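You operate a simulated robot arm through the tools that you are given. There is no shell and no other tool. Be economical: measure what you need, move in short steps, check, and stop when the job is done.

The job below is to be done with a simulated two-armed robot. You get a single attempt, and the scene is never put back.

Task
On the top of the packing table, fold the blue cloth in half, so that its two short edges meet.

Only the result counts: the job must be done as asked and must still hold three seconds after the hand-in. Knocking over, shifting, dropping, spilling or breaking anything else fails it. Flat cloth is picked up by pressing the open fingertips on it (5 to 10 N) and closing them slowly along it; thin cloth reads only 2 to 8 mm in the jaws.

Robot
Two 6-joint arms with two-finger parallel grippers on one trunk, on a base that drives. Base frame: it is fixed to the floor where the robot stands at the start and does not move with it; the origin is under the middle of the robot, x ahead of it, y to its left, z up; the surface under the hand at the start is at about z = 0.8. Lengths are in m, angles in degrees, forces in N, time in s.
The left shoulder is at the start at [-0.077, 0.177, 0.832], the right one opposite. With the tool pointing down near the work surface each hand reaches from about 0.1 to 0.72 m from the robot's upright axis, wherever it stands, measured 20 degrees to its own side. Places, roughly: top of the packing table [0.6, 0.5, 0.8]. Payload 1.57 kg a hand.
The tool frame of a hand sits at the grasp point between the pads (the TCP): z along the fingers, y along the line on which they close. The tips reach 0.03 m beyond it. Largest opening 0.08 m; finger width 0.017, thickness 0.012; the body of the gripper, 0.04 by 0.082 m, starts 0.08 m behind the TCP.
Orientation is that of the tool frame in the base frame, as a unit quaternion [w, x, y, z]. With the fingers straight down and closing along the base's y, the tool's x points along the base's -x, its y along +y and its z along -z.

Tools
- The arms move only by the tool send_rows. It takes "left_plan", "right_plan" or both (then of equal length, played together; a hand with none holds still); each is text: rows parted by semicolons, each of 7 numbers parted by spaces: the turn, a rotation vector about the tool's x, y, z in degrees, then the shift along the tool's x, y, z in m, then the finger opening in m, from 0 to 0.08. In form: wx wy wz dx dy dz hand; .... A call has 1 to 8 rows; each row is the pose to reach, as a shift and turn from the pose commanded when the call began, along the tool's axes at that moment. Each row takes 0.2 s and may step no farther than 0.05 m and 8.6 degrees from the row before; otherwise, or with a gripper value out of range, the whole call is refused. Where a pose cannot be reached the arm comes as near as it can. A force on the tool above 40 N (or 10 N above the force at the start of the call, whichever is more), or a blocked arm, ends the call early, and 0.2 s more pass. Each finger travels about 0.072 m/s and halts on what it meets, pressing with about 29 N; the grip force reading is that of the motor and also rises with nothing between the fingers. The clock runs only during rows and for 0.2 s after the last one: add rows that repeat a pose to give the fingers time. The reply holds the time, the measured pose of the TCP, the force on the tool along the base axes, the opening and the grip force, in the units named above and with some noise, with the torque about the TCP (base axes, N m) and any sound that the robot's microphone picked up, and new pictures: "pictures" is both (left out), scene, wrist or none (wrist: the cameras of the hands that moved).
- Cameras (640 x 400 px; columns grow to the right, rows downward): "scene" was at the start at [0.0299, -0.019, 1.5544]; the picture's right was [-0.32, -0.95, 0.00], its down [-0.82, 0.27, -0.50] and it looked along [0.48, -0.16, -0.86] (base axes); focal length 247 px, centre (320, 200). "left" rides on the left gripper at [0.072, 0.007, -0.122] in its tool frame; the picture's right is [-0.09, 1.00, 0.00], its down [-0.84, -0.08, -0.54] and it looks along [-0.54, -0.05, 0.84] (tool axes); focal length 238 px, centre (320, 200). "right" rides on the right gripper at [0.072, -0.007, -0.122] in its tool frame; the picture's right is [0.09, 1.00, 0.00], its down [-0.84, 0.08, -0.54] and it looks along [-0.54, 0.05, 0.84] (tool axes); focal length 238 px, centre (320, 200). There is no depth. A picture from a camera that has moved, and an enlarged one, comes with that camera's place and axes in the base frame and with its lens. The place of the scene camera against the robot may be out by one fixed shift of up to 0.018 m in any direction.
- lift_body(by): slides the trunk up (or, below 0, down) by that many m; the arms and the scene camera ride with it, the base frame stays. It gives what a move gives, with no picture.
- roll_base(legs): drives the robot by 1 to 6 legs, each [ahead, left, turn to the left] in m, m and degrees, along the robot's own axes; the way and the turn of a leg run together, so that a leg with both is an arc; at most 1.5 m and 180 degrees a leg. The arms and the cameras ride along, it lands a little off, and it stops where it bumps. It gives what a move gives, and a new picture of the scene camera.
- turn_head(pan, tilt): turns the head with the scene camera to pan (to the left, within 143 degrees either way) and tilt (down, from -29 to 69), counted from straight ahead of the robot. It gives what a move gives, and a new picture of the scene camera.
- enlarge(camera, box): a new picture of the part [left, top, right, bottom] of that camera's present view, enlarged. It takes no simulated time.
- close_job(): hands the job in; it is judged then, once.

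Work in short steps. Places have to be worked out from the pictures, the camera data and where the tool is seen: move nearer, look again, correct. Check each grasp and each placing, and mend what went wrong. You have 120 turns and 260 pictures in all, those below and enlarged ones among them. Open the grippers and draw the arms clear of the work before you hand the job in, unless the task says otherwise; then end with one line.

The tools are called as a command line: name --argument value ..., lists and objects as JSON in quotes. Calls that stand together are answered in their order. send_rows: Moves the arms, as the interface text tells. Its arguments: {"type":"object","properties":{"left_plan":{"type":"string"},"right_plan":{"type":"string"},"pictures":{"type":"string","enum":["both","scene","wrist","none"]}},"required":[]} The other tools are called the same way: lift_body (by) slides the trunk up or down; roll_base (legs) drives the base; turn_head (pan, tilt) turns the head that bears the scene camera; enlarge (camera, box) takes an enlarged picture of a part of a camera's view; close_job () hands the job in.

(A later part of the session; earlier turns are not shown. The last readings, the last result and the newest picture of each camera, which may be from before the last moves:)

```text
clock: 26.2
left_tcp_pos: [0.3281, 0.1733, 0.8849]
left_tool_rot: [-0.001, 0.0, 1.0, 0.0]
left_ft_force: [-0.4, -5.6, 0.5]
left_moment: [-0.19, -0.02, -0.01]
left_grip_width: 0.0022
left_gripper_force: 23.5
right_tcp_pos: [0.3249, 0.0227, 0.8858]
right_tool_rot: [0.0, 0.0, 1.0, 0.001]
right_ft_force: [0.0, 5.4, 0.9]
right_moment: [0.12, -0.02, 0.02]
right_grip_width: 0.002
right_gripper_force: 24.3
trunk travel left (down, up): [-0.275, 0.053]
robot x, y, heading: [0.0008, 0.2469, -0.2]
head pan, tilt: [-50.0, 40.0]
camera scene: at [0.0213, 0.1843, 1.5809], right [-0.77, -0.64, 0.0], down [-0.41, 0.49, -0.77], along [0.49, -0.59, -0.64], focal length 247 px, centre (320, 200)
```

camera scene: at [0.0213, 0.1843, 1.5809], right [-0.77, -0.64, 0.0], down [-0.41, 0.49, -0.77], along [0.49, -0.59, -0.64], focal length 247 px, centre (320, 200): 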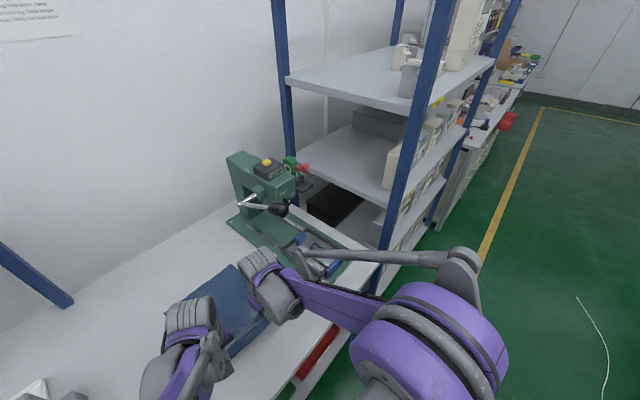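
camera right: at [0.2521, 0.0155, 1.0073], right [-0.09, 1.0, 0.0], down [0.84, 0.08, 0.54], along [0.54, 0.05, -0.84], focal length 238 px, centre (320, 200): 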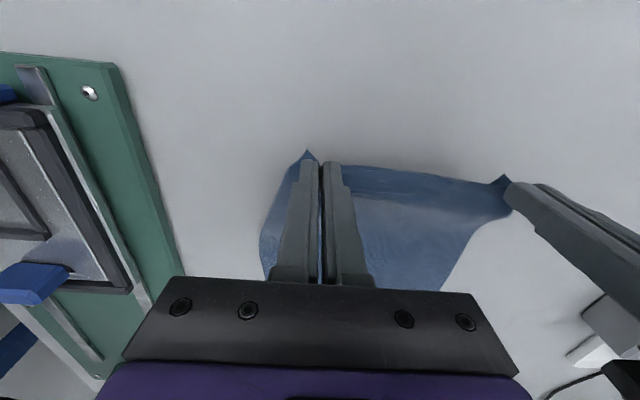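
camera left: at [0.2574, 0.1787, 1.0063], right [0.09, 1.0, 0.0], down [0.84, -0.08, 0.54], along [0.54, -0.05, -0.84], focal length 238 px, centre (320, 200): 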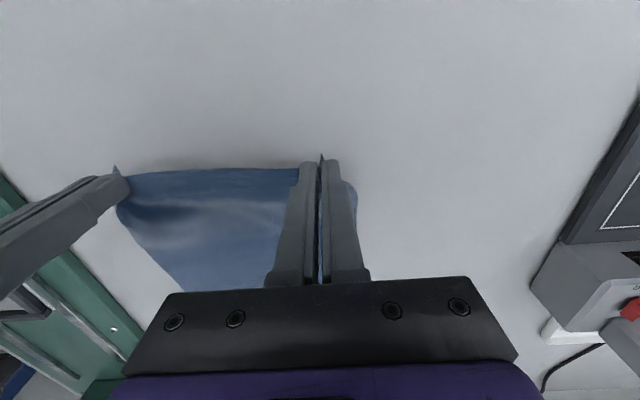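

The right arm's link rod end sits about 0.11 m right of the TCP, at roughly (0.31, -0.09, 1.09). Moving forward here would hit the press lever knob at (0.40, -0.106, 1.15). So I lift the cloth until it hangs, carry it left and lay it down folded there, starting with a lift staying at x≤0.33.

send_rows --right_plan "0 0 0 0.003 0.001 -0.03 0; 0 0 0 0.006 0.002 -0.065 0; 0 0 0 0.01 0.002 -0.1 0; 0 0 0 0.015 0.002 -0.135 0; 0 0 0 0.02 0.002 -0.17 0; 0 0 0 0.02 0.002 -0.19 0; 0 0 0 0.02 0.002 -0.19 0" --left_plan "0 0 0 0.003 -0.001 -0.03 0; 0 0 0 0.006 -0.002 -0.065 0; 0 0 0 0.01 -0.002 -0.1 0; 0 0 0 0.015 -0.002 -0.135 0; 0 0 0 0.02 -0.002 -0.17 0; 0 0 0 0.02 -0.002 -0.19 0; 0 0 0 0.02 -0.002 -0.19 0" --pictures "both"

turn_head --pan -15 --tilt 52

```text
clock: 27.8
left_tcp_pos: [0.3107, 0.171, 1.0753]
left_tool_rot: [-0.001, 0.0, 1.0, 0.0]
left_ft_force: [1.0, -3.0, -0.3]
left_moment: [-0.09, -0.04, -0.03]
left_grip_width: 0.0015
left_gripper_force: 23.3
right_tcp_pos: [0.3037, 0.0243, 1.0749]
right_tool_rot: [0.0, 0.0, 1.0, 0.0]
right_ft_force: [0.3, 2.9, -0.1]
right_moment: [0.09, -0.02, 0.04]
right_grip_width: 0.0019
right_gripper_force: 24.1
trunk travel left (down, up): [-0.275, 0.053]
robot x, y, heading: [-0.0035, 0.2481, 0.1]
head pan, tilt: [-50.0, 40.0]
camera scene: at [0.0213, 0.1842, 1.5809], right [-0.77, -0.64, 0.0], down [-0.41, 0.49, -0.77], along [0.49, -0.59, -0.64], focal length 247 px, centre (320, 200)
camera right: at [0.231, 0.0179, 1.1979], right [-0.09, 1.0, 0.0], down [0.84, 0.08, 0.54], along [0.54, 0.05, -0.84], focal length 238 px, centre (320, 200)
camera left: at [0.2383, 0.1762, 1.1972], right [0.09, 1.0, 0.0], down [0.84, -0.08, 0.54], along [0.54, -0.05, -0.84], focal length 238 px, centre (320, 200)
```

scene: 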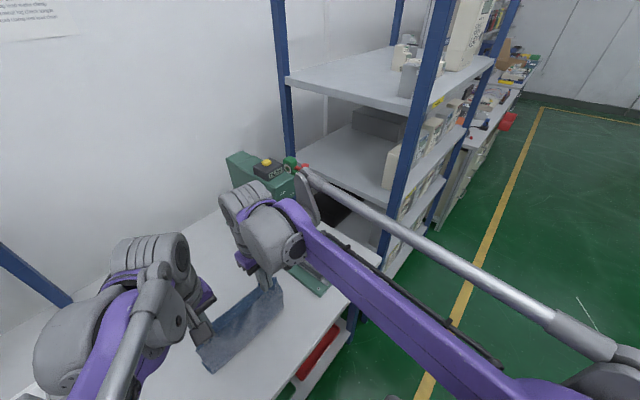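
right: 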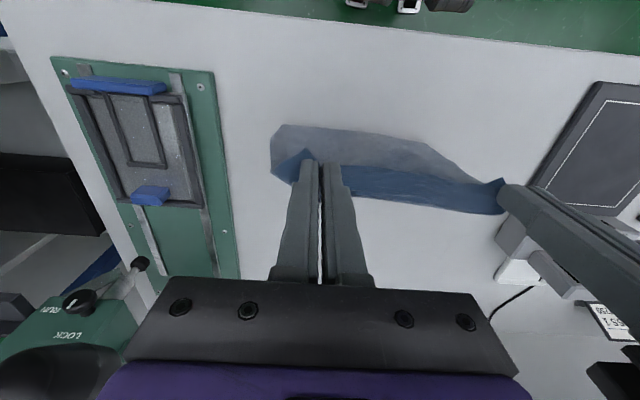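
left: 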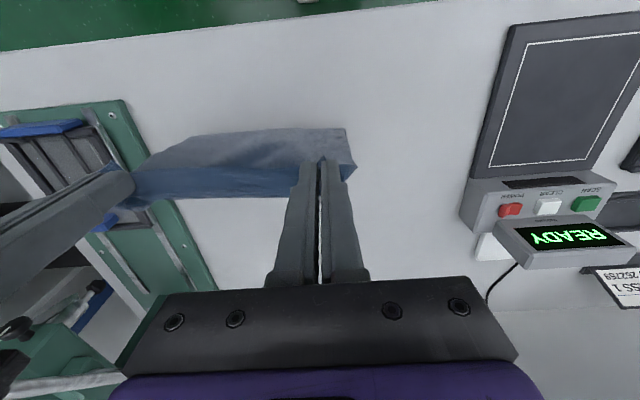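

```text
clock: 28.8
left_tcp_pos: [0.3078, 0.1716, 1.0753]
left_tool_rot: [-0.001, 0.0, 1.0, -0.001]
left_ft_force: [0.0, -2.4, -0.7]
left_moment: [-0.08, 0.01, -0.05]
left_grip_width: 0.0018
left_gripper_force: 23.8
right_tcp_pos: [0.3036, 0.0254, 1.0765]
right_tool_rot: [0.0, 0.0, 1.0, 0.0]
right_ft_force: [0.2, 2.7, -0.7]
right_moment: [0.05, -0.02, 0.02]
right_grip_width: 0.0021
right_gripper_force: 23.3
trunk travel left (down, up): [-0.275, 0.053]
robot x, y, heading: [-0.0032, 0.246, -0.3]
head pan, tilt: [-15.0, 52.0]
camera scene: at [0.0392, 0.2298, 1.5641], right [-0.26, -0.97, 0.0], down [-0.76, 0.2, -0.62], along [0.59, -0.16, -0.79], focal length 247 px, centre (320, 200)
```

scene: 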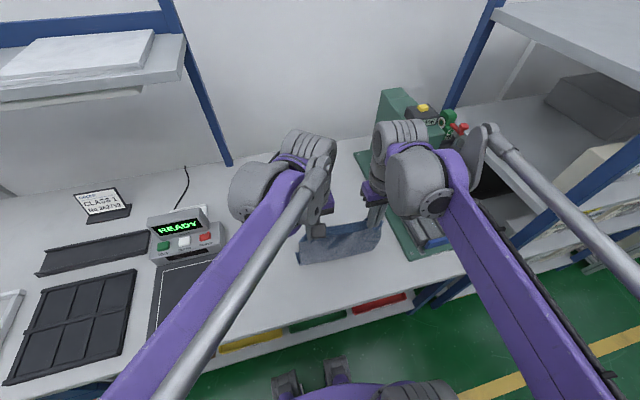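

The cloth hangs in front of the hands with its last few centimetres lying forward on the table. I raise the trunk 5 cm to take nearly all of it off, then drive left 0.12 m.

lift_body --by 0.05

roll_base --legs '[[0, 0.12, 0]]'

```text
clock: 29.8
left_tcp_pos: [0.3065, 0.1704, 1.1252]
left_tool_rot: [0.001, 0.0, 1.0, 0.0]
left_ft_force: [-1.4, -2.9, -0.2]
left_moment: [-0.06, -0.01, -0.01]
left_grip_width: 0.0016
left_gripper_force: 23.3
right_tcp_pos: [0.303, 0.0242, 1.1249]
right_tool_rot: [0.0, -0.001, 1.0, 0.0]
right_ft_force: [0.3, 2.3, -0.4]
right_moment: [0.07, -0.02, 0.04]
right_grip_width: 0.0019
right_gripper_force: 23.8
trunk travel left (down, up): [-0.325, 0.003]
robot x, y, heading: [-0.0018, 0.2503, -0.2]
head pan, tilt: [-15.0, 52.0]
```

```text
clock: 31.5
left_tcp_pos: [0.3093, 0.2903, 1.1245]
left_tool_rot: [0.0, 0.001, 1.0, 0.0]
left_ft_force: [0.7, -2.7, 0.3]
left_moment: [-0.1, -0.01, -0.04]
left_grip_width: 0.0017
left_gripper_force: 23.6
right_tcp_pos: [0.304, 0.1448, 1.1272]
right_tool_rot: [0.001, 0.001, 1.0, 0.0]
right_ft_force: [0.9, 2.8, 0.9]
right_moment: [0.07, 0.0, 0.02]
right_grip_width: 0.0021
right_gripper_force: 24.1
trunk travel left (down, up): [-0.325, 0.003]
robot x, y, heading: [-0.0007, 0.3656, 0.1]
head pan, tilt: [-15.0, 52.0]
camera scene: at [0.037, 0.3499, 1.6171], right [-0.26, -0.97, 0.0], down [-0.76, 0.2, -0.62], along [0.59, -0.16, -0.79], focal length 247 px, centre (320, 200)
```

scene: 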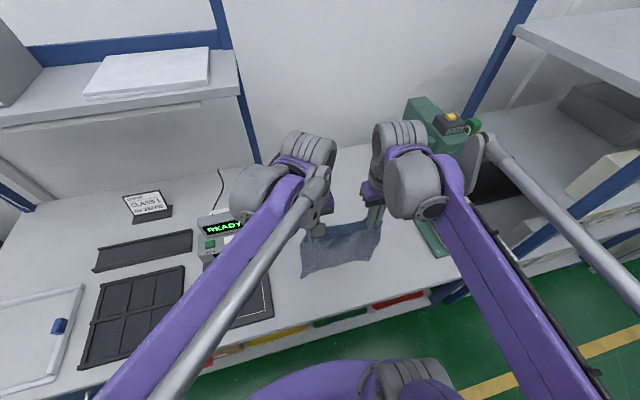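

Everything is clear here. Better still, I can lay the hanging far edge on the table at x≈0.32, lay the cloth forward away from the robot, then bring the gripped edge back onto it. That way the grip orientation needs no turning. First I raise 3 cm so the bottom edge hangs free.

send_rows --right_plan "0 0 0 -0.005 0 -0.015 0; 0 0 0 -0.013 0 -0.03 0; 0 0 0 -0.013 0 -0.03 0; 0 0 0 -0.013 0 -0.03 0; 0 0 0 -0.013 0 -0.03 0; 0 0 0 -0.013 0 -0.03 0" --left_plan "0 0 0 -0.005 0 -0.015 0; 0 0 0 -0.01 0 -0.03 0; 0 0 0 -0.01 0 -0.03 0; 0 0 0 -0.01 0 -0.03 0; 0 0 0 -0.01 0 -0.03 0; 0 0 0 -0.01 0 -0.03 0"

```text
clock: 32.9
left_tcp_pos: [0.3191, 0.2905, 1.155]
left_tool_rot: [-0.001, 0.001, 1.0, 0.0]
left_ft_force: [1.2, -3.2, 0.8]
left_moment: [-0.12, 0.02, -0.05]
left_grip_width: 0.0017
left_gripper_force: 23.0
right_tcp_pos: [0.3176, 0.1441, 1.1567]
right_tool_rot: [0.0, 0.0, 1.0, 0.0]
right_ft_force: [-0.8, 2.7, -0.5]
right_moment: [0.09, -0.04, 0.06]
right_grip_width: 0.0022
right_gripper_force: 23.5
trunk travel left (down, up): [-0.325, 0.003]
robot x, y, heading: [-0.0009, 0.3644, -0.2]
head pan, tilt: [-15.0, 52.0]
camera scene: at [0.0369, 0.35, 1.6171], right [-0.26, -0.97, 0.0], down [-0.76, 0.2, -0.62], along [0.59, -0.16, -0.79], focal length 247 px, centre (320, 200)
camera right: at [0.2444, 0.1372, 1.2778], right [-0.09, 1.0, 0.0], down [0.84, 0.08, 0.54], along [0.54, 0.05, -0.84], focal length 238 px, centre (320, 200)
camera left: at [0.248, 0.2969, 1.2767], right [0.09, 1.0, 0.0], down [0.84, -0.08, 0.54], along [0.54, -0.05, -0.84], focal length 238 px, centre (320, 200)
```

scene: 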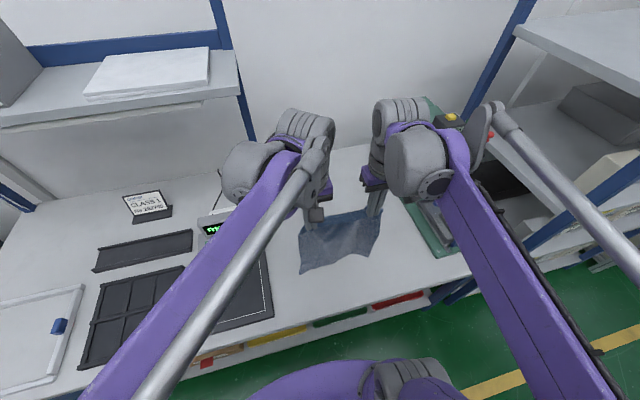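
right: 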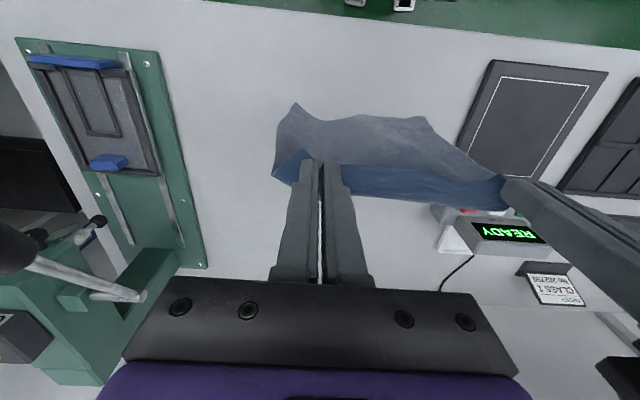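
left: 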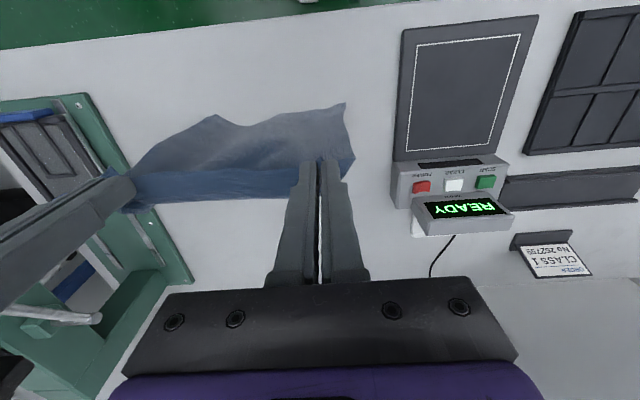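

It now hangs free, with a slightly wavy bottom edge. I lay it down along a 45° forward-and-down path.

send_rows --right_plan "0 0 0 -0.02 0 0.022 0; 0 0 0 -0.04 0 0.044 0; 0 0 0 -0.06 0 0.066 0; 0 0 0 -0.08 0 0.088 0; 0 0 0 -0.1 0 0.11 0; 0 0 0 -0.12 0 0.132 0; 0 0 0 -0.14 0 0.154 0; 0 0 0 -0.158 0 0.175 0" --left_plan "0 0 0 -0.02 0 0.022 0; 0 0 0 -0.04 0 0.044 0; 0 0 0 -0.06 0 0.066 0; 0 0 0 -0.08 0 0.088 0; 0 0 0 -0.1 0 0.11 0; 0 0 0 -0.12 0 0.132 0; 0 0 0 -0.14 0 0.154 0; 0 0 0 -0.158 0 0.175 0"

```text
clock: 34.7
left_tcp_pos: [0.478, 0.2888, 0.9804]
left_tool_rot: [-0.001, 0.001, 1.0, 0.0]
left_ft_force: [-0.4, -2.6, -0.4]
left_moment: [-0.08, 0.03, -0.05]
left_grip_width: 0.0016
left_gripper_force: 23.7
right_tcp_pos: [0.476, 0.1442, 0.9802]
right_tool_rot: [0.0, 0.001, 1.0, 0.0]
right_ft_force: [0.1, 2.1, 0.4]
right_moment: [0.09, -0.03, 0.02]
right_grip_width: 0.0024
right_gripper_force: 23.7
trunk travel left (down, up): [-0.325, 0.003]
robot x, y, heading: [-0.0009, 0.3661, 0.2]
head pan, tilt: [-15.0, 52.0]
camera scene: at [0.0388, 0.3498, 1.6171], right [-0.26, -0.97, 0.0], down [-0.76, 0.2, -0.61], along [0.59, -0.16, -0.79], focal length 247 px, centre (320, 200)
camera right: at [0.4035, 0.1374, 1.1018], right [-0.09, 1.0, 0.0], down [0.84, 0.08, 0.54], along [0.54, 0.05, -0.84], focal length 238 px, centre (320, 200)
camera left: at [0.4076, 0.2951, 1.1015], right [0.09, 1.0, 0.0], down [0.84, -0.08, 0.54], along [0.54, -0.05, -0.84], focal length 238 px, centre (320, 200)
```

scene: 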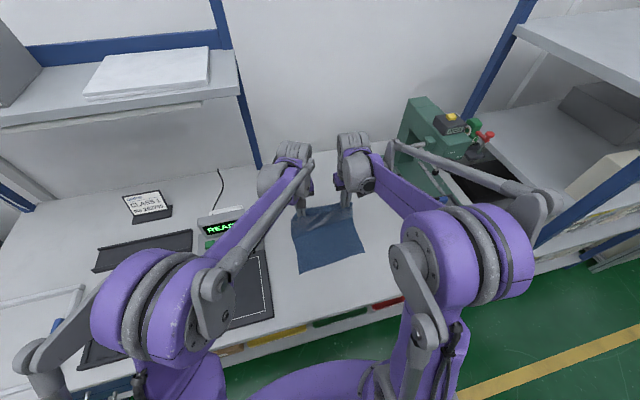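
right: 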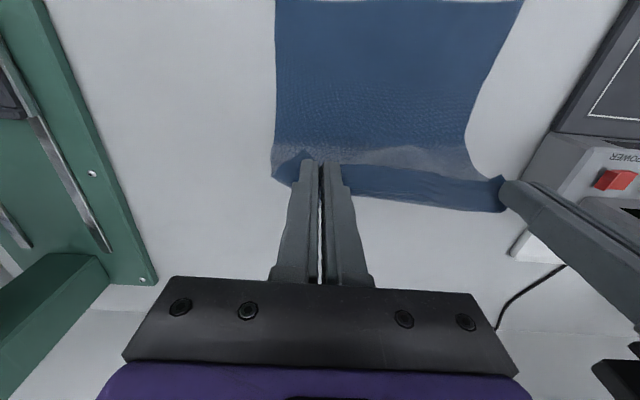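
left: 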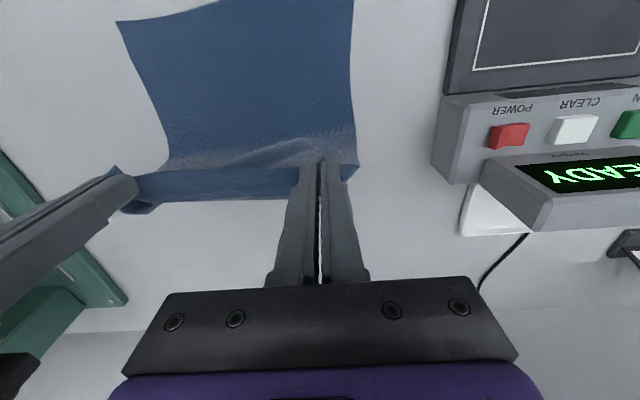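

It has laid out flat, with the landed edge running from about (0.367, 0.090) to (0.350, 0.327). I lay a little more forward, then bring the gripped edge back in an arc toward that edge, stopping a few cm above it.

send_rows --right_plan "0 0 0 -0.019 0 0.02 0; 0 0 0 -0.036 0 0.035 0; 0 0 0 -0.019 -0.002 0.025 0; 0 0 0 0.011 -0.004 0.025 0; 0 0 0 0.041 -0.006 0.04 0; 0 0 0 0.071 -0.008 0.065 0; 0 0 0 0.096 -0.008 0.095 0; 0 0 0 0.096 -0.008 0.095 0" --left_plan "0 0 0 -0.019 0 0.02 0; 0 0 0 -0.036 0 0.035 0; 0 0 0 -0.018 -0.002 0.025 0; 0 0 0 0.015 -0.004 0.025 0; 0 0 0 0.048 -0.006 0.04 0; 0 0 0 0.081 -0.008 0.065 0; 0 0 0 0.107 -0.008 0.095 0; 0 0 0 0.107 -0.008 0.095 0"

```text
clock: 36.5
left_tcp_pos: [0.3711, 0.2817, 0.8859]
left_tool_rot: [0.0, 0.001, 1.0, 0.001]
left_ft_force: [-0.7, -2.8, -0.2]
left_moment: [-0.11, -0.01, 0.01]
left_grip_width: 0.0017
left_gripper_force: 23.7
right_tcp_pos: [0.3787, 0.137, 0.8852]
right_tool_rot: [-0.001, 0.001, 1.0, 0.0]
right_ft_force: [-0.3, 2.6, 0.5]
right_moment: [0.08, 0.03, -0.01]
right_grip_width: 0.0021
right_gripper_force: 23.5
trunk travel left (down, up): [-0.325, 0.003]
robot x, y, heading: [0.0001, 0.3674, -0.0]
head pan, tilt: [-15.0, 52.0]
camera scene: at [0.0373, 0.3503, 1.6171], right [-0.26, -0.97, 0.0], down [-0.76, 0.2, -0.62], along [0.59, -0.16, -0.79], focal length 247 px, centre (320, 200)
camera right: at [0.3058, 0.1296, 1.0069], right [-0.09, 1.0, 0.0], down [0.84, 0.08, 0.54], along [0.54, 0.05, -0.84], focal length 238 px, centre (320, 200)
camera left: at [0.2997, 0.2884, 1.0071], right [0.09, 1.0, 0.0], down [0.84, -0.08, 0.54], along [0.54, -0.05, -0.84], focal length 238 px, centre (320, 200)
```

scene: 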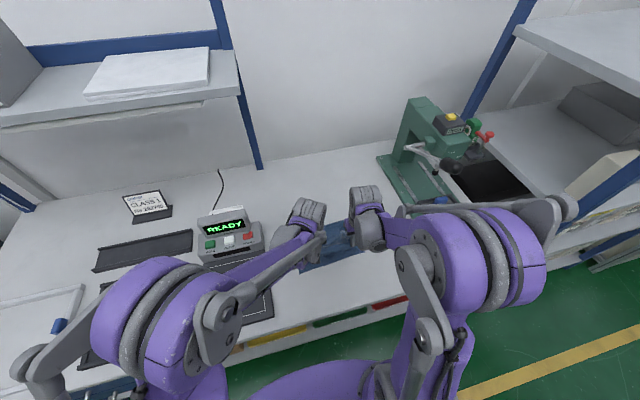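
right: 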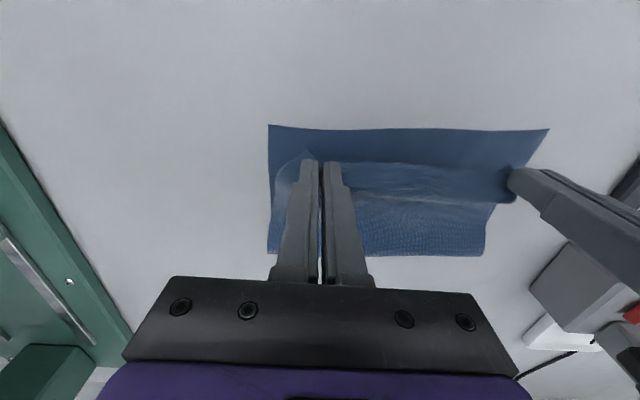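
left: 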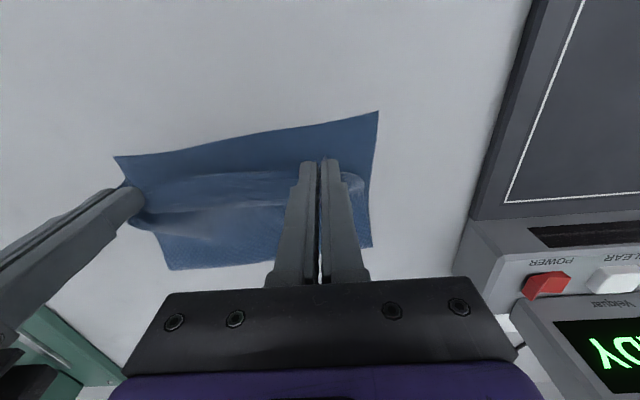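

The geometry looks right: the bottom edge runs from (0.367, 0.091) to (0.349, 0.333), with the fold line about 0.155 m ahead. I lower the gripped edge onto it.

send_rows --right_plan "0 0 0 0.008 0 0.015 0; 0 0 0 0.013 0 0.03 0; 0 0 0 0.0145 0 0.042 0; 0 0 0 0.0145 0 0.05 0; 0 0 0 0.0145 0 0.05 0" --left_plan "0 0 0 0.009 0 0.015 0; 0 0 0 0.015 0 0.03 0; 0 0 0 0.018 0 0.042 0; 0 0 0 0.018 0 0.05 0; 0 0 0 0.018 0 0.05 0" --pictures "wrist"

```text
clock: 37.7
left_tcp_pos: [0.3517, 0.2827, 0.8352]
left_tool_rot: [-0.001, 0.002, 1.0, 0.001]
left_ft_force: [-0.7, -3.2, 3.0]
left_moment: [-0.1, -0.01, -0.03]
left_grip_width: 0.0015
left_gripper_force: 23.1
right_tcp_pos: [0.3634, 0.1367, 0.8357]
right_tool_rot: [0.0, 0.0, 1.0, -0.001]
right_ft_force: [-0.6, 3.1, -0.2]
right_moment: [0.11, 0.01, 0.01]
right_grip_width: 0.0021
right_gripper_force: 23.0
trunk travel left (down, up): [-0.325, 0.003]
robot x, y, heading: [-0.0013, 0.3638, -0.0]
head pan, tilt: [-15.0, 52.0]
camera right: at [0.2915, 0.1299, 0.9572], right [-0.09, 1.0, 0.0], down [0.84, 0.08, 0.54], along [0.54, 0.05, -0.84], focal length 238 px, centre (320, 200)
camera left: at [0.281, 0.2888, 0.9568], right [0.09, 1.0, 0.0], down [0.84, -0.08, 0.54], along [0.54, -0.05, -0.84], focal length 238 px, centre (320, 200)
```

right: 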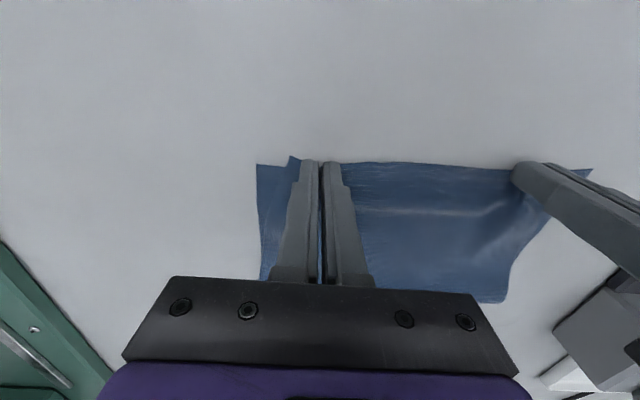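
left: 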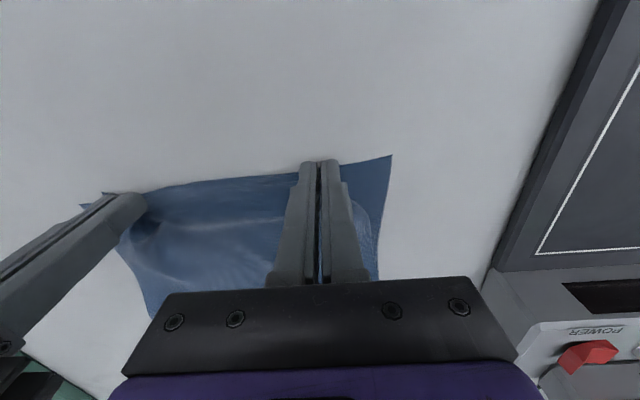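

The edges coincide and the tips are touching. I press lightly and open slowly so the gathers spread back outward.

send_rows --right_plan "0 0 0 0 0 0.0012 0; 0 0 0 0 0 0.0018 0.005; 0 0 0 0 0 0.0018 0.012; 0 0 0 0 0 0.0018 0.019; 0 0 0 0 0 0.0018 0.026; 0 0 0 0 0 0.0018 0.033; 0 0 0 0 0 0.0018 0.04; 0 0 0 0 0 0.0018 0.045" --left_plan "0 0 0 0 0 0.0005 0; 0 0 0 0 0 0.0008 0.005; 0 0 0 0 0 0.0008 0.012; 0 0 0 0 0 0.0008 0.019; 0 0 0 0 0 0.0008 0.026; 0 0 0 0 0 0.0008 0.033; 0 0 0 0 0 0.0008 0.04; 0 0 0 0 0 0.0008 0.045" --pictures "wrist"

```text
clock: 39.5
left_tcp_pos: [0.3518, 0.2822, 0.8338]
left_tool_rot: [-0.001, 0.001, 1.0, 0.0]
left_ft_force: [-0.1, 0.5, 0.0]
left_moment: [0.01, -0.01, 0.04]
left_grip_width: 0.0452
left_gripper_force: 0.1
right_tcp_pos: [0.3648, 0.1362, 0.8342]
right_tool_rot: [0.0, 0.001, 1.0, 0.0]
right_ft_force: [-0.6, 0.2, -0.3]
right_moment: [0.0, 0.02, -0.03]
right_grip_width: 0.0452
right_gripper_force: 0.1
trunk travel left (down, up): [-0.325, 0.003]
robot x, y, heading: [0.0006, 0.3664, 0.0]
head pan, tilt: [-15.0, 52.0]
camera right: at [0.2918, 0.1299, 0.9554], right [-0.09, 1.0, 0.0], down [0.84, 0.08, 0.54], along [0.54, 0.05, -0.84], focal length 238 px, centre (320, 200)
camera left: at [0.2809, 0.2882, 0.9559], right [0.09, 1.0, 0.0], down [0.84, -0.08, 0.54], along [0.54, -0.05, -0.84], focal length 238 px, centre (320, 200)
```

right: 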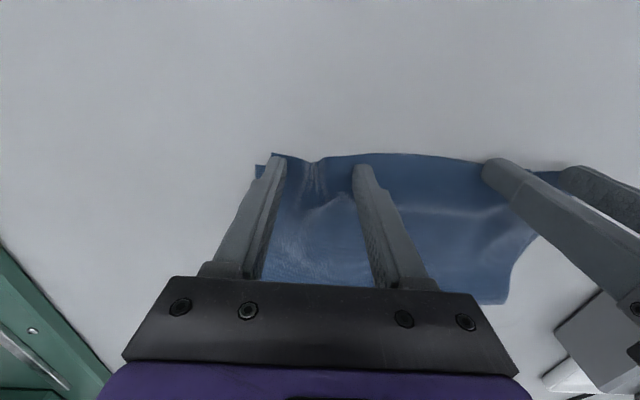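
left: 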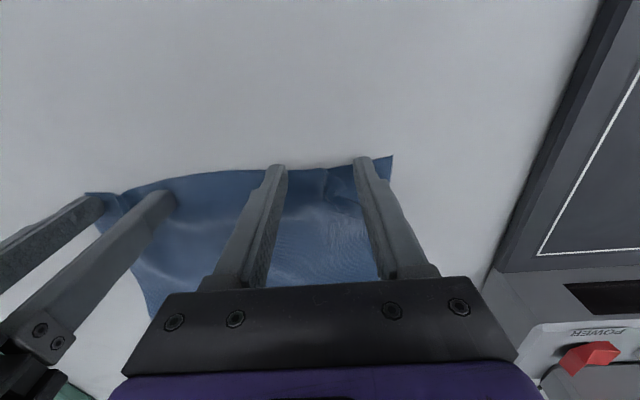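

Released. I lift straight up to inspect.

send_rows --right_plan "0 0 0 0 0 -0.02 0.045; 0 0 0 0 0 -0.06 0.045; 0 0 0 0 0 -0.1 0.045; 0 0 0 0 0 -0.12 0.045" --left_plan "0 0 0 0 0 -0.02 0.045; 0 0 0 0 0 -0.06 0.045; 0 0 0 0 0 -0.1 0.045; 0 0 0 0 0 -0.12 0.045"

```text
clock: 40.5
left_tcp_pos: [0.3515, 0.2824, 0.9542]
left_tool_rot: [0.0, 0.0, 1.0, 0.0]
left_ft_force: [0.5, 0.1, -0.2]
left_moment: [0.0, 0.0, 0.04]
left_grip_width: 0.0452
left_gripper_force: 0.1
right_tcp_pos: [0.3631, 0.1377, 0.9553]
right_tool_rot: [0.0, 0.001, 1.0, 0.0]
right_ft_force: [0.0, 0.0, 0.3]
right_moment: [0.03, -0.03, -0.01]
right_grip_width: 0.0449
right_gripper_force: 0.1
trunk travel left (down, up): [-0.325, 0.003]
robot x, y, heading: [0.0, 0.3645, 0.2]
head pan, tilt: [-15.0, 52.0]
camera scene: at [0.0366, 0.3502, 1.6171], right [-0.26, -0.97, 0.0], down [-0.76, 0.2, -0.62], along [0.59, -0.16, -0.79], focal length 247 px, centre (320, 200)
camera right: at [0.2912, 0.1304, 1.0763], right [-0.09, 1.0, 0.0], down [0.84, 0.08, 0.54], along [0.54, 0.05, -0.84], focal length 238 px, centre (320, 200)
camera left: at [0.2805, 0.2881, 1.0764], right [0.09, 1.0, 0.0], down [0.84, -0.08, 0.54], along [0.54, -0.05, -0.84], focal length 238 px, centre (320, 200)
```

scene: 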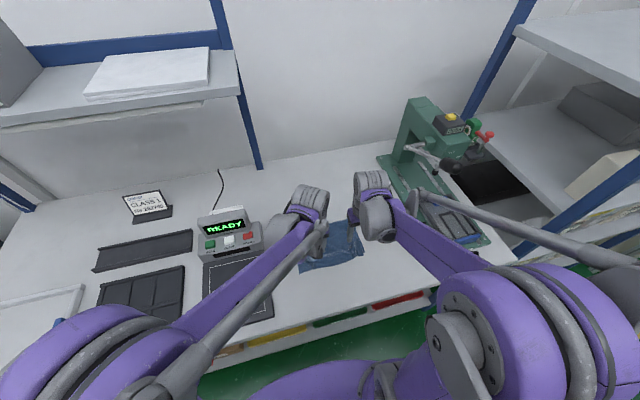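
right: 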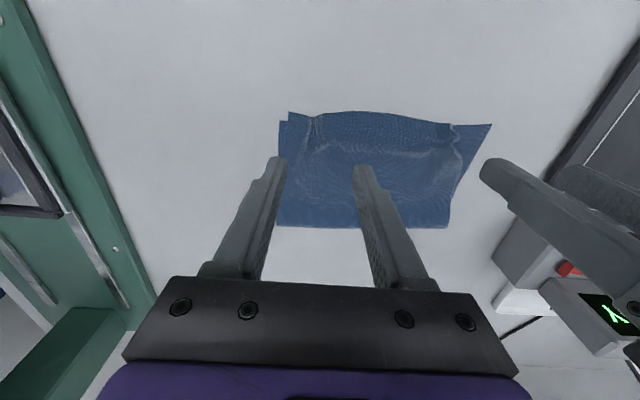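
left: 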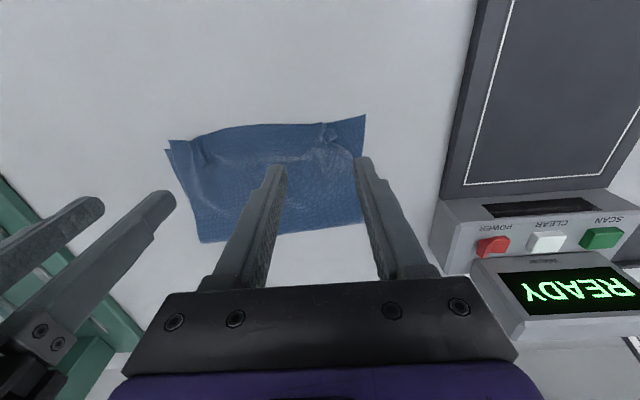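

enlarge --camera "right" --box '[250, 90, 510, 250]'

enlarge --camera "left" --box '[140, 90, 400, 250]'

```text
2.46 times, centred on (380, 170) of right
camera zoom: at [0.2912, 0.1304, 1.0763], right [-0.09, 1.0, 0.0], down [0.84, 0.08, 0.54], along [0.54, 0.05, -0.84], focal length 587 px, centre (172, 274)
```

zoom: 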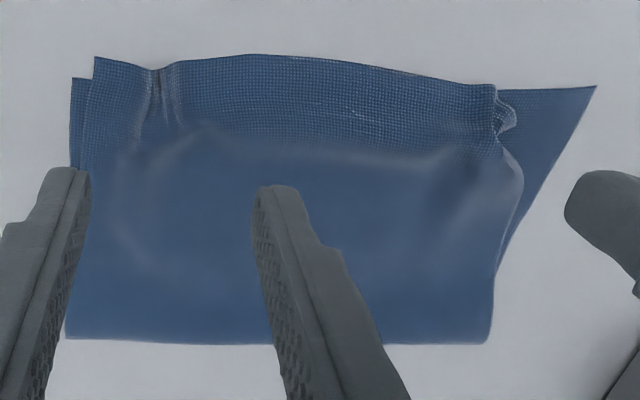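

```text
2.46 times, centred on (270, 170) of left
camera zoom: at [0.2805, 0.2881, 1.0764], right [0.09, 1.0, 0.0], down [0.84, -0.08, 0.54], along [0.54, -0.05, -0.84], focal length 587 px, centre (443, 274)
```

zoom: 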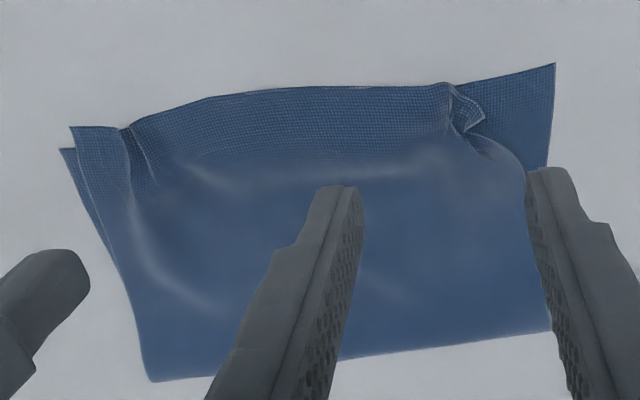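

The fold is good on the right, within about 1 cm. The left gather is still pleated, leaving that top corner near (0.37, 0.298) instead of (0.349, 0.333). I'll use the closed left fingertips to press lightly on that flap and slide it out.

send_rows --left_plan "0 0 0 -0.0165 0.0056 0.03 0.02; 0 0 0 -0.0165 0.0056 0.07 0; 0 0 0 -0.0165 0.0056 0.1 0; 0 0 0 -0.0165 0.0056 0.114 0; 0 0 0 -0.0165 0.0056 0.1175 0; 0 0 0 -0.0165 0.0056 0.1195 0; 0 0 0 -0.0165 0.0056 0.1195 0" --right_plan "0 0 0 0 0 0 0.045; 0 0 0 0 0 0 0.045; 0 0 0 0 0 0 0.045; 0 0 0 0 0 0 0.045; 0 0 0 0 0 0 0.045; 0 0 0 0 0 0 0.045; 0 0 0 0 0 0 0.045" --pictures "wrist"

```text
clock: 42.1
left_tcp_pos: [0.3675, 0.2883, 0.8355]
left_tool_rot: [0.0, 0.001, 1.0, 0.0]
left_ft_force: [-1.2, 0.2, -0.1]
left_moment: [0.01, 0.03, -0.02]
left_grip_width: 0.0
left_gripper_force: 21.7
right_tcp_pos: [0.3648, 0.1379, 0.9542]
right_tool_rot: [0.0, 0.001, 1.0, 0.0]
right_ft_force: [0.1, 0.3, -0.4]
right_moment: [0.0, 0.03, 0.04]
right_grip_width: 0.045
right_gripper_force: 0.0
trunk travel left (down, up): [-0.325, 0.003]
robot x, y, heading: [-0.0005, 0.3663, 0.0]
head pan, tilt: [-15.0, 52.0]
camera right: at [0.2914, 0.1303, 1.0758], right [-0.09, 1.0, 0.0], down [0.84, 0.08, 0.54], along [0.54, 0.05, -0.84], focal length 238 px, centre (320, 200)
camera left: at [0.2973, 0.2937, 0.9563], right [0.09, 1.0, 0.0], down [0.84, -0.08, 0.54], along [0.54, -0.05, -0.84], focal length 238 px, centre (320, 200)
```

right: 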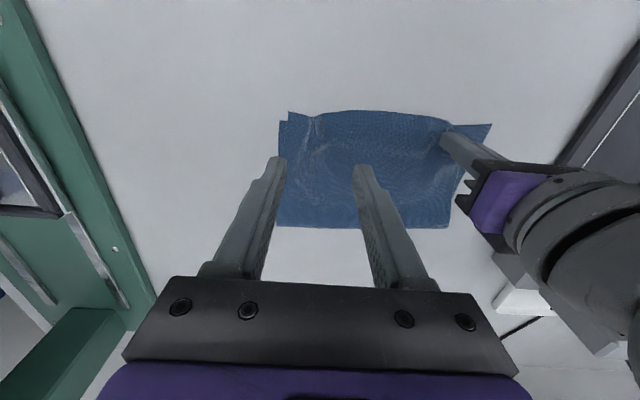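
left: 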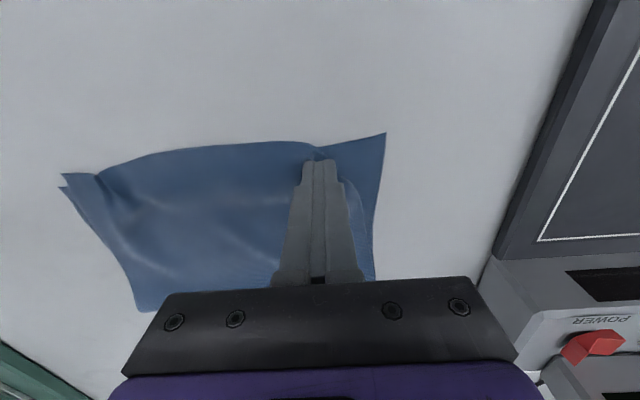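

I lower to light contact and slide outward toward the corner.

send_rows --left_plan "0 0 0 0 0 0.002 0; 0 0 0 0 0 0.0027 0; 0 0 0 0.003 0.006 0.0027 0; 0 0 0 0.006 0.012 0.0027 0; 0 0 0 0.009 0.018 0.0027 0; 0 0 0 0.012 0.024 0.0027 0; 0 0 0 0.014 0.03 0.0027 0" --pictures "wrist"

```text
clock: 43.7
left_tcp_pos: [0.3537, 0.3178, 0.8327]
left_tool_rot: [0.001, 0.001, 1.0, 0.0]
left_ft_force: [0.2, -2.6, 12.1]
left_moment: [-0.06, -0.1, -0.01]
left_grip_width: 0.0
left_gripper_force: 20.8
right_tcp_pos: [0.3626, 0.1375, 0.9542]
right_tool_rot: [0.0, 0.001, 1.0, 0.0]
right_ft_force: [-0.1, -0.1, -0.9]
right_moment: [0.03, 0.02, -0.01]
right_grip_width: 0.0449
right_gripper_force: 0.0
trunk travel left (down, up): [-0.325, 0.003]
robot x, y, heading: [0.0008, 0.3702, -0.1]
head pan, tilt: [-15.0, 52.0]
camera left: at [0.283, 0.3237, 0.9538], right [0.09, 1.0, 0.0], down [0.84, -0.08, 0.54], along [0.54, -0.05, -0.84], focal length 238 px, centre (320, 200)
```

left: 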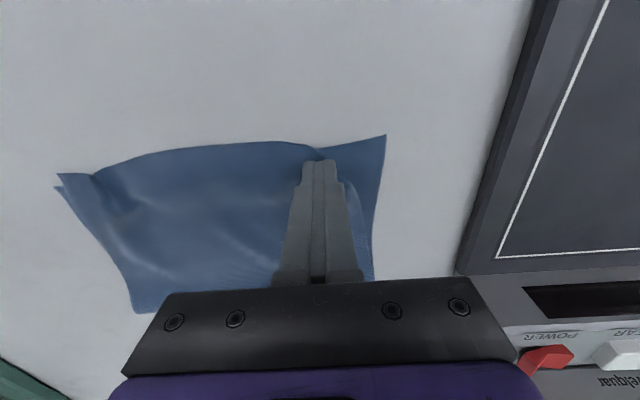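

Both layers moved together. So I pin the cloth with the right fingertips farther in while the left drags, so only the pleat's slack can give.

send_rows --right_plan "0 0 0 -0.012 0.012 0.03 0.02; 0 0 0 -0.025 0.025 0.06 0; 0 0 0 -0.037 0.037 0.09 0; 0 0 0 -0.037 0.037 0.112 0; 0 0 0 -0.037 0.037 0.1185 0; 0 0 0 -0.037 0.037 0.121 0; 0 0 0 -0.037 0.037 0.122 0; 0 0 0 -0.037 0.037 0.122 0" --pictures "wrist"

```text
clock: 45.5
left_tcp_pos: [0.3539, 0.3169, 0.8319]
left_tool_rot: [0.0, 0.001, 1.0, 0.0]
left_ft_force: [-0.7, -0.5, 12.1]
left_moment: [-0.01, -0.02, -0.03]
left_grip_width: 0.0
left_gripper_force: 21.2
right_tcp_pos: [0.401, 0.1734, 0.8333]
right_tool_rot: [0.0, 0.001, 1.0, 0.0]
right_ft_force: [0.6, -0.5, -0.4]
right_moment: [-0.03, 0.01, -0.01]
right_grip_width: 0.0
right_gripper_force: 21.4
trunk travel left (down, up): [-0.325, 0.003]
robot x, y, heading: [-0.0022, 0.3721, -0.2]
head pan, tilt: [-15.0, 52.0]
camera right: at [0.3285, 0.1668, 0.9538], right [-0.09, 1.0, 0.0], down [0.84, 0.08, 0.54], along [0.54, 0.05, -0.84], focal length 238 px, centre (320, 200)
```

right: 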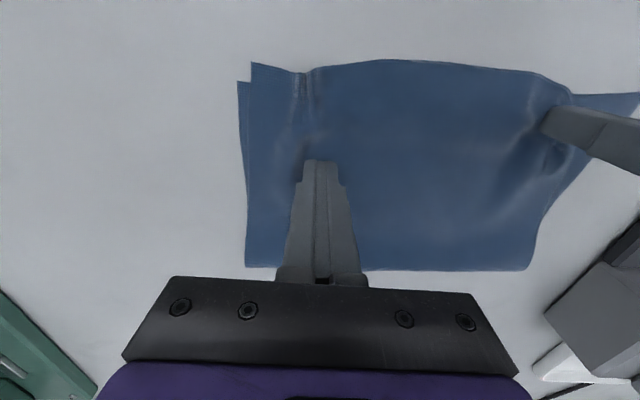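

The right needs slightly more pressure. I press it, lighten the left a little, and drag the left outward.

send_rows --right_plan "0 0 0 0 0 0.0012 0; 0 0 0 0 0 0.0018 0; 0 0 0 0 0 0.0018 0; 0 0 0 0 0 0.0018 0; 0 0 0 0 0 0.0018 0; 0 0 0 0 0 0.0018 0; 0 0 0 0 0 0.0018 0; 0 0 0 0 0 0.0018 0" --left_plan "0 0 0 0 0 -0.0003 0; 0 0 0 0 0 -0.0004 0; 0 0 0 0.001 0.005 -0.0004 0; 0 0 0 0.003 0.01 -0.0004 0; 0 0 0 0.005 0.015 -0.0004 0; 0 0 0 0.007 0.02 -0.0004 0; 0 0 0 0.009 0.026 -0.0004 0; 0 0 0 0.01 0.03 -0.0004 0" --pictures "wrist"

```text
clock: 47.4
left_tcp_pos: [0.3442, 0.3487, 0.8327]
left_tool_rot: [0.001, 0.001, 1.0, -0.001]
left_ft_force: [-0.2, 0.4, -0.3]
left_moment: [0.0, 0.01, -0.01]
left_grip_width: 0.0
left_gripper_force: 21.0
right_tcp_pos: [0.3995, 0.174, 0.8313]
right_tool_rot: [0.0, 0.001, 1.0, -0.001]
right_ft_force: [0.9, -1.4, 32.4]
right_moment: [0.02, -0.02, 0.02]
right_grip_width: 0.0
right_gripper_force: 21.0
trunk travel left (down, up): [-0.325, 0.003]
robot x, y, heading: [-0.0009, 0.3684, -0.2]
head pan, tilt: [-15.0, 52.0]
stopped in row 8 (right hand): the force on the tool passed its limit at 41 N (the readings are from after the stop); the commanded pose is now the measured one
camera right: at [0.3282, 0.167, 0.9528], right [-0.09, 1.0, 0.0], down [0.84, 0.08, 0.54], along [0.54, 0.05, -0.84], focal length 238 px, centre (320, 200)
camera left: at [0.2723, 0.3547, 0.9549], right [0.09, 1.0, 0.0], down [0.84, -0.08, 0.54], along [0.54, -0.05, -0.84], focal length 238 px, centre (320, 200)
```

right: 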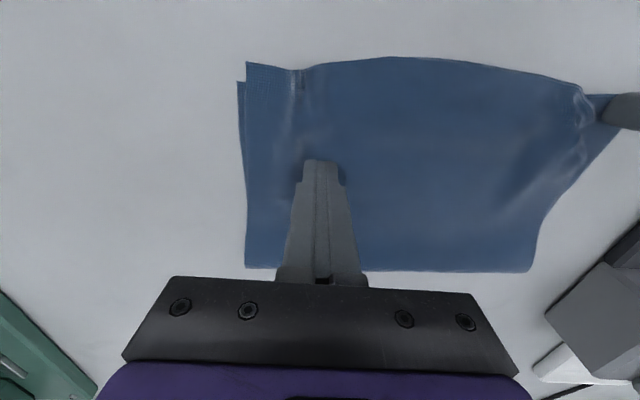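
left: 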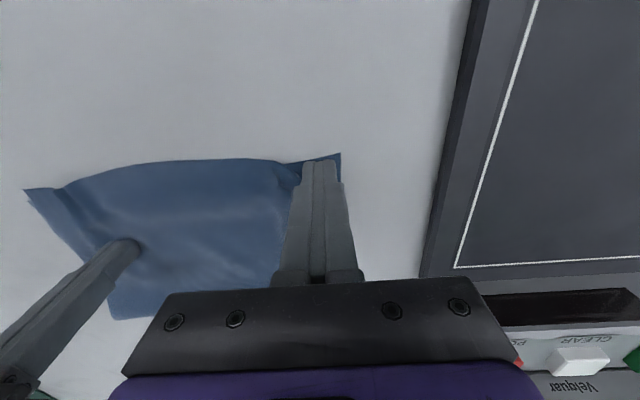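

The pinning worked and the pleat has opened partly. I raise the left and ease the right, then look.

send_rows --right_plan "0 0 0 0 0 -0.0008 0; 0 0 0 0 0 -0.0008 0; 0 0 0 0 0 -0.0008 0; 0 0 0 0 0 -0.0008 0" --left_plan "0 0 0 0 0 -0.02 0; 0 0 0 0 -0.015 -0.06 0; 0 0 0 0 -0.03 -0.08 0; 0 0 0 0 -0.03 -0.08 0" --pictures "none"

enlarge --camera "left" --box '[100, 80, 420, 280]'

```text
clock: 48.4
left_tcp_pos: [0.3436, 0.3185, 0.9129]
left_tool_rot: [0.0, 0.001, 1.0, 0.0]
left_ft_force: [-0.1, 0.7, -0.1]
left_moment: [-0.01, 0.0, 0.0]
left_grip_width: 0.0
left_gripper_force: 21.4
right_tcp_pos: [0.4004, 0.1735, 0.8313]
right_tool_rot: [0.001, 0.001, 1.0, 0.001]
right_ft_force: [-1.6, -0.3, 15.2]
right_moment: [0.02, 0.05, 0.01]
right_grip_width: 0.0
right_gripper_force: 21.0
trunk travel left (down, up): [-0.325, 0.003]
robot x, y, heading: [-0.0012, 0.3668, -0.1]
head pan, tilt: [-15.0, 52.0]
```

```text
2.00 times, centred on (260, 180) of left
camera zoom: at [0.2726, 0.3237, 1.0347], right [0.09, 1.0, 0.0], down [0.84, -0.08, 0.54], along [0.54, -0.05, -0.84], focal length 477 px, centre (440, 240)
```

zoom: 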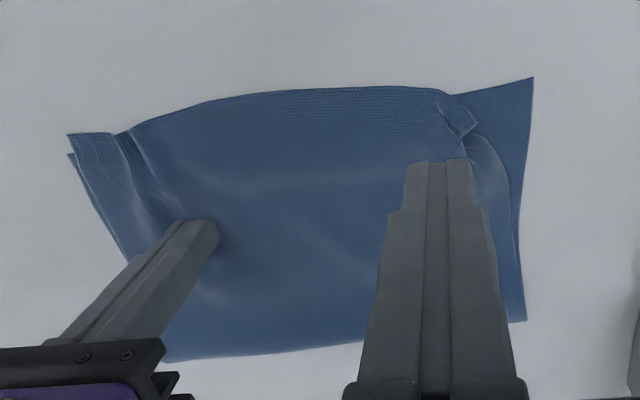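

The left top corner is now about (0.356, 0.334) against (0.334, 0.363). I repeat the drag with the finger right on the flap, pulling diagonally.

send_rows --left_plan "0 0 0 -0.009 0.0065 0.04 0; 0 0 0 -0.009 0.0065 0.07 0; 0 0 0 -0.009 0.0065 0.0785 0; 0 0 0 -0.009 0.0065 0.0805 0; 0 0 0 -0.009 0.0065 0.0805 0" --pictures "none"

```text
clock: 49.6
left_tcp_pos: [0.3517, 0.3237, 0.8336]
left_tool_rot: [0.0, 0.001, 1.0, 0.001]
left_ft_force: [-1.4, 1.1, 5.7]
left_moment: [0.02, -0.02, 0.02]
left_grip_width: 0.0
left_gripper_force: 21.4
right_tcp_pos: [0.4027, 0.1739, 0.8304]
right_tool_rot: [0.001, 0.001, 1.0, 0.001]
right_ft_force: [-1.2, -0.5, 7.5]
right_moment: [-0.06, 0.08, 0.01]
right_grip_width: 0.0
right_gripper_force: 21.5
trunk travel left (down, up): [-0.325, 0.003]
robot x, y, heading: [0.0011, 0.3684, 0.0]
head pan, tilt: [-15.0, 52.0]
```

send_rows --right_plan "0 0 0 0 0 0.0004 0; 0 0 0 0 0 0.0004 0; 0 0 0 0 0 0.0004 0; 0 0 0 0 0 0.0004 0; 0 0 0 0 0 0.0004 0; 0 0 0 0 0 0.0004 0; 0 0 0 0 0 0.0004 0; 0 0 0 0 0 0.0004 0" --left_plan "0 0 0 0.003 0.004 0.0003 0; 0 0 0 0.006 0.008 0.0006 0; 0 0 0 0.009 0.012 0.0008 0; 0 0 0 0.012 0.016 0.001 0; 0 0 0 0.015 0.02 0.0011 0; 0 0 0 0.017 0.024 0.0012 0; 0 0 0 0.019 0.028 0.0012 0; 0 0 0 0.019 0.028 0.0012 0" --pictures "wrist"

```text
clock: 51.4
left_tcp_pos: [0.3339, 0.3522, 0.8318]
left_tool_rot: [0.001, 0.001, 1.0, 0.0]
left_ft_force: [5.8, -14.4, 25.4]
left_moment: [-0.54, -0.29, -0.06]
left_grip_width: 0.0002
left_gripper_force: 20.9
right_tcp_pos: [0.4011, 0.1719, 0.8313]
right_tool_rot: [0.001, 0.0, 1.0, 0.0]
right_ft_force: [-2.3, 7.7, 13.6]
right_moment: [0.27, 0.1, -0.04]
right_grip_width: 0.0
right_gripper_force: 21.5
trunk travel left (down, up): [-0.325, 0.003]
robot x, y, heading: [0.0, 0.3686, -0.2]
head pan, tilt: [-15.0, 52.0]
camera right: at [0.3284, 0.1663, 0.9529], right [-0.09, 1.0, 0.0], down [0.84, 0.08, 0.54], along [0.54, 0.05, -0.84], focal length 238 px, centre (320, 200)
camera left: at [0.2627, 0.3583, 0.9534], right [0.09, 1.0, 0.0], down [0.84, -0.08, 0.54], along [0.54, -0.05, -0.84], focal length 238 px, centre (320, 200)
```

right: 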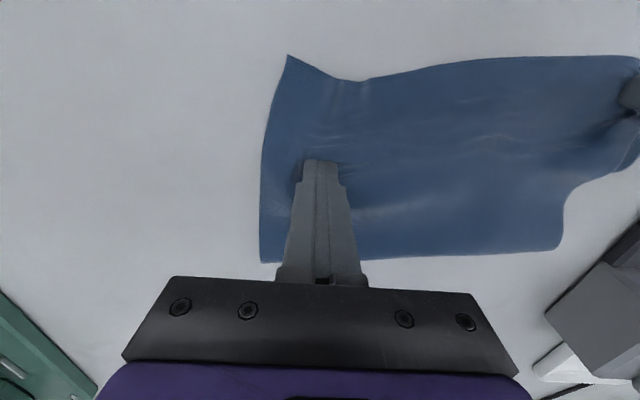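
left: 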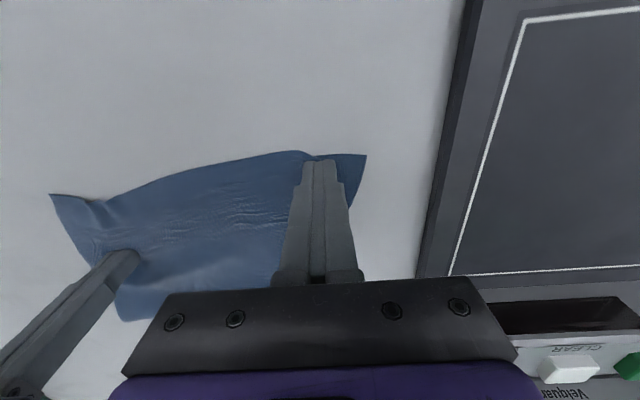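

That pressed too hard, and the whole cloth slewed around. I lift both hands and inspect.

send_rows --right_plan "0 0 0 0 0 -0.02 0; 0 0 0 0 -0.01 -0.06 0; 0 0 0 0 -0.03 -0.1 0; 0 0 0 0 -0.04 -0.12 0; 0 0 0 0 -0.04 -0.12 0" --left_plan "0 0 0 0 0 -0.02 0; 0 0 0 0 0 -0.06 0; 0 0 0 0 0 -0.1 0; 0 0 0 0 0 -0.12 0; 0 0 0 0 0 -0.12 0" --pictures "none"

enlarge --camera "left" --box '[80, 80, 400, 280]'

enlarge --camera "right" --box '[240, 60, 560, 260]'

```text
clock: 52.6
left_tcp_pos: [0.3343, 0.3527, 0.9519]
left_tool_rot: [0.0, 0.0, 1.0, 0.0]
left_ft_force: [-0.3, -0.5, 0.6]
left_moment: [-0.02, 0.02, -0.03]
left_grip_width: 0.0
left_gripper_force: 21.2
right_tcp_pos: [0.4034, 0.1321, 0.951]
right_tool_rot: [0.0, 0.001, 1.0, 0.0]
right_ft_force: [1.8, 0.9, 0.7]
right_moment: [0.02, 0.0, -0.02]
right_grip_width: 0.0
right_gripper_force: 21.7
trunk travel left (down, up): [-0.325, 0.003]
robot x, y, heading: [0.0021, 0.3694, -0.1]
head pan, tilt: [-15.0, 52.0]
```

```text
2.00 times, centred on (240, 180) of left
camera zoom: at [0.2631, 0.3586, 1.0734], right [0.09, 1.0, 0.0], down [0.84, -0.08, 0.54], along [0.54, -0.05, -0.84], focal length 477 px, centre (480, 240)
```

zoom: 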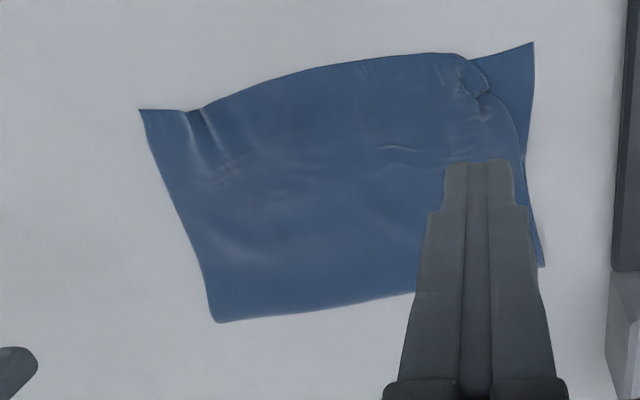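

```text
2.00 times, centred on (400, 160) of right
camera zoom: at [0.3298, 0.1267, 1.0723], right [-0.09, 1.0, 0.0], down [0.84, 0.08, 0.54], along [0.54, 0.05, -0.84], focal length 477 px, centre (160, 280)
```

zoom: 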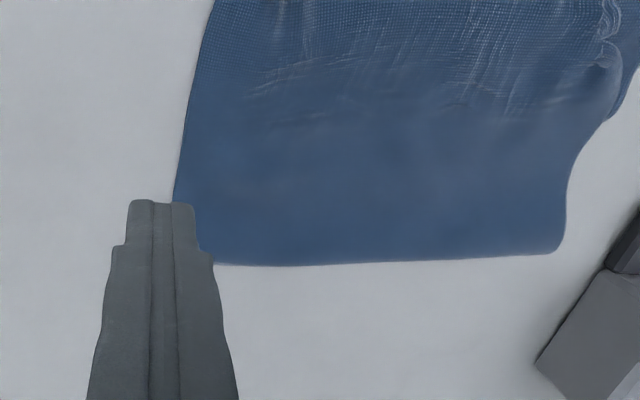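

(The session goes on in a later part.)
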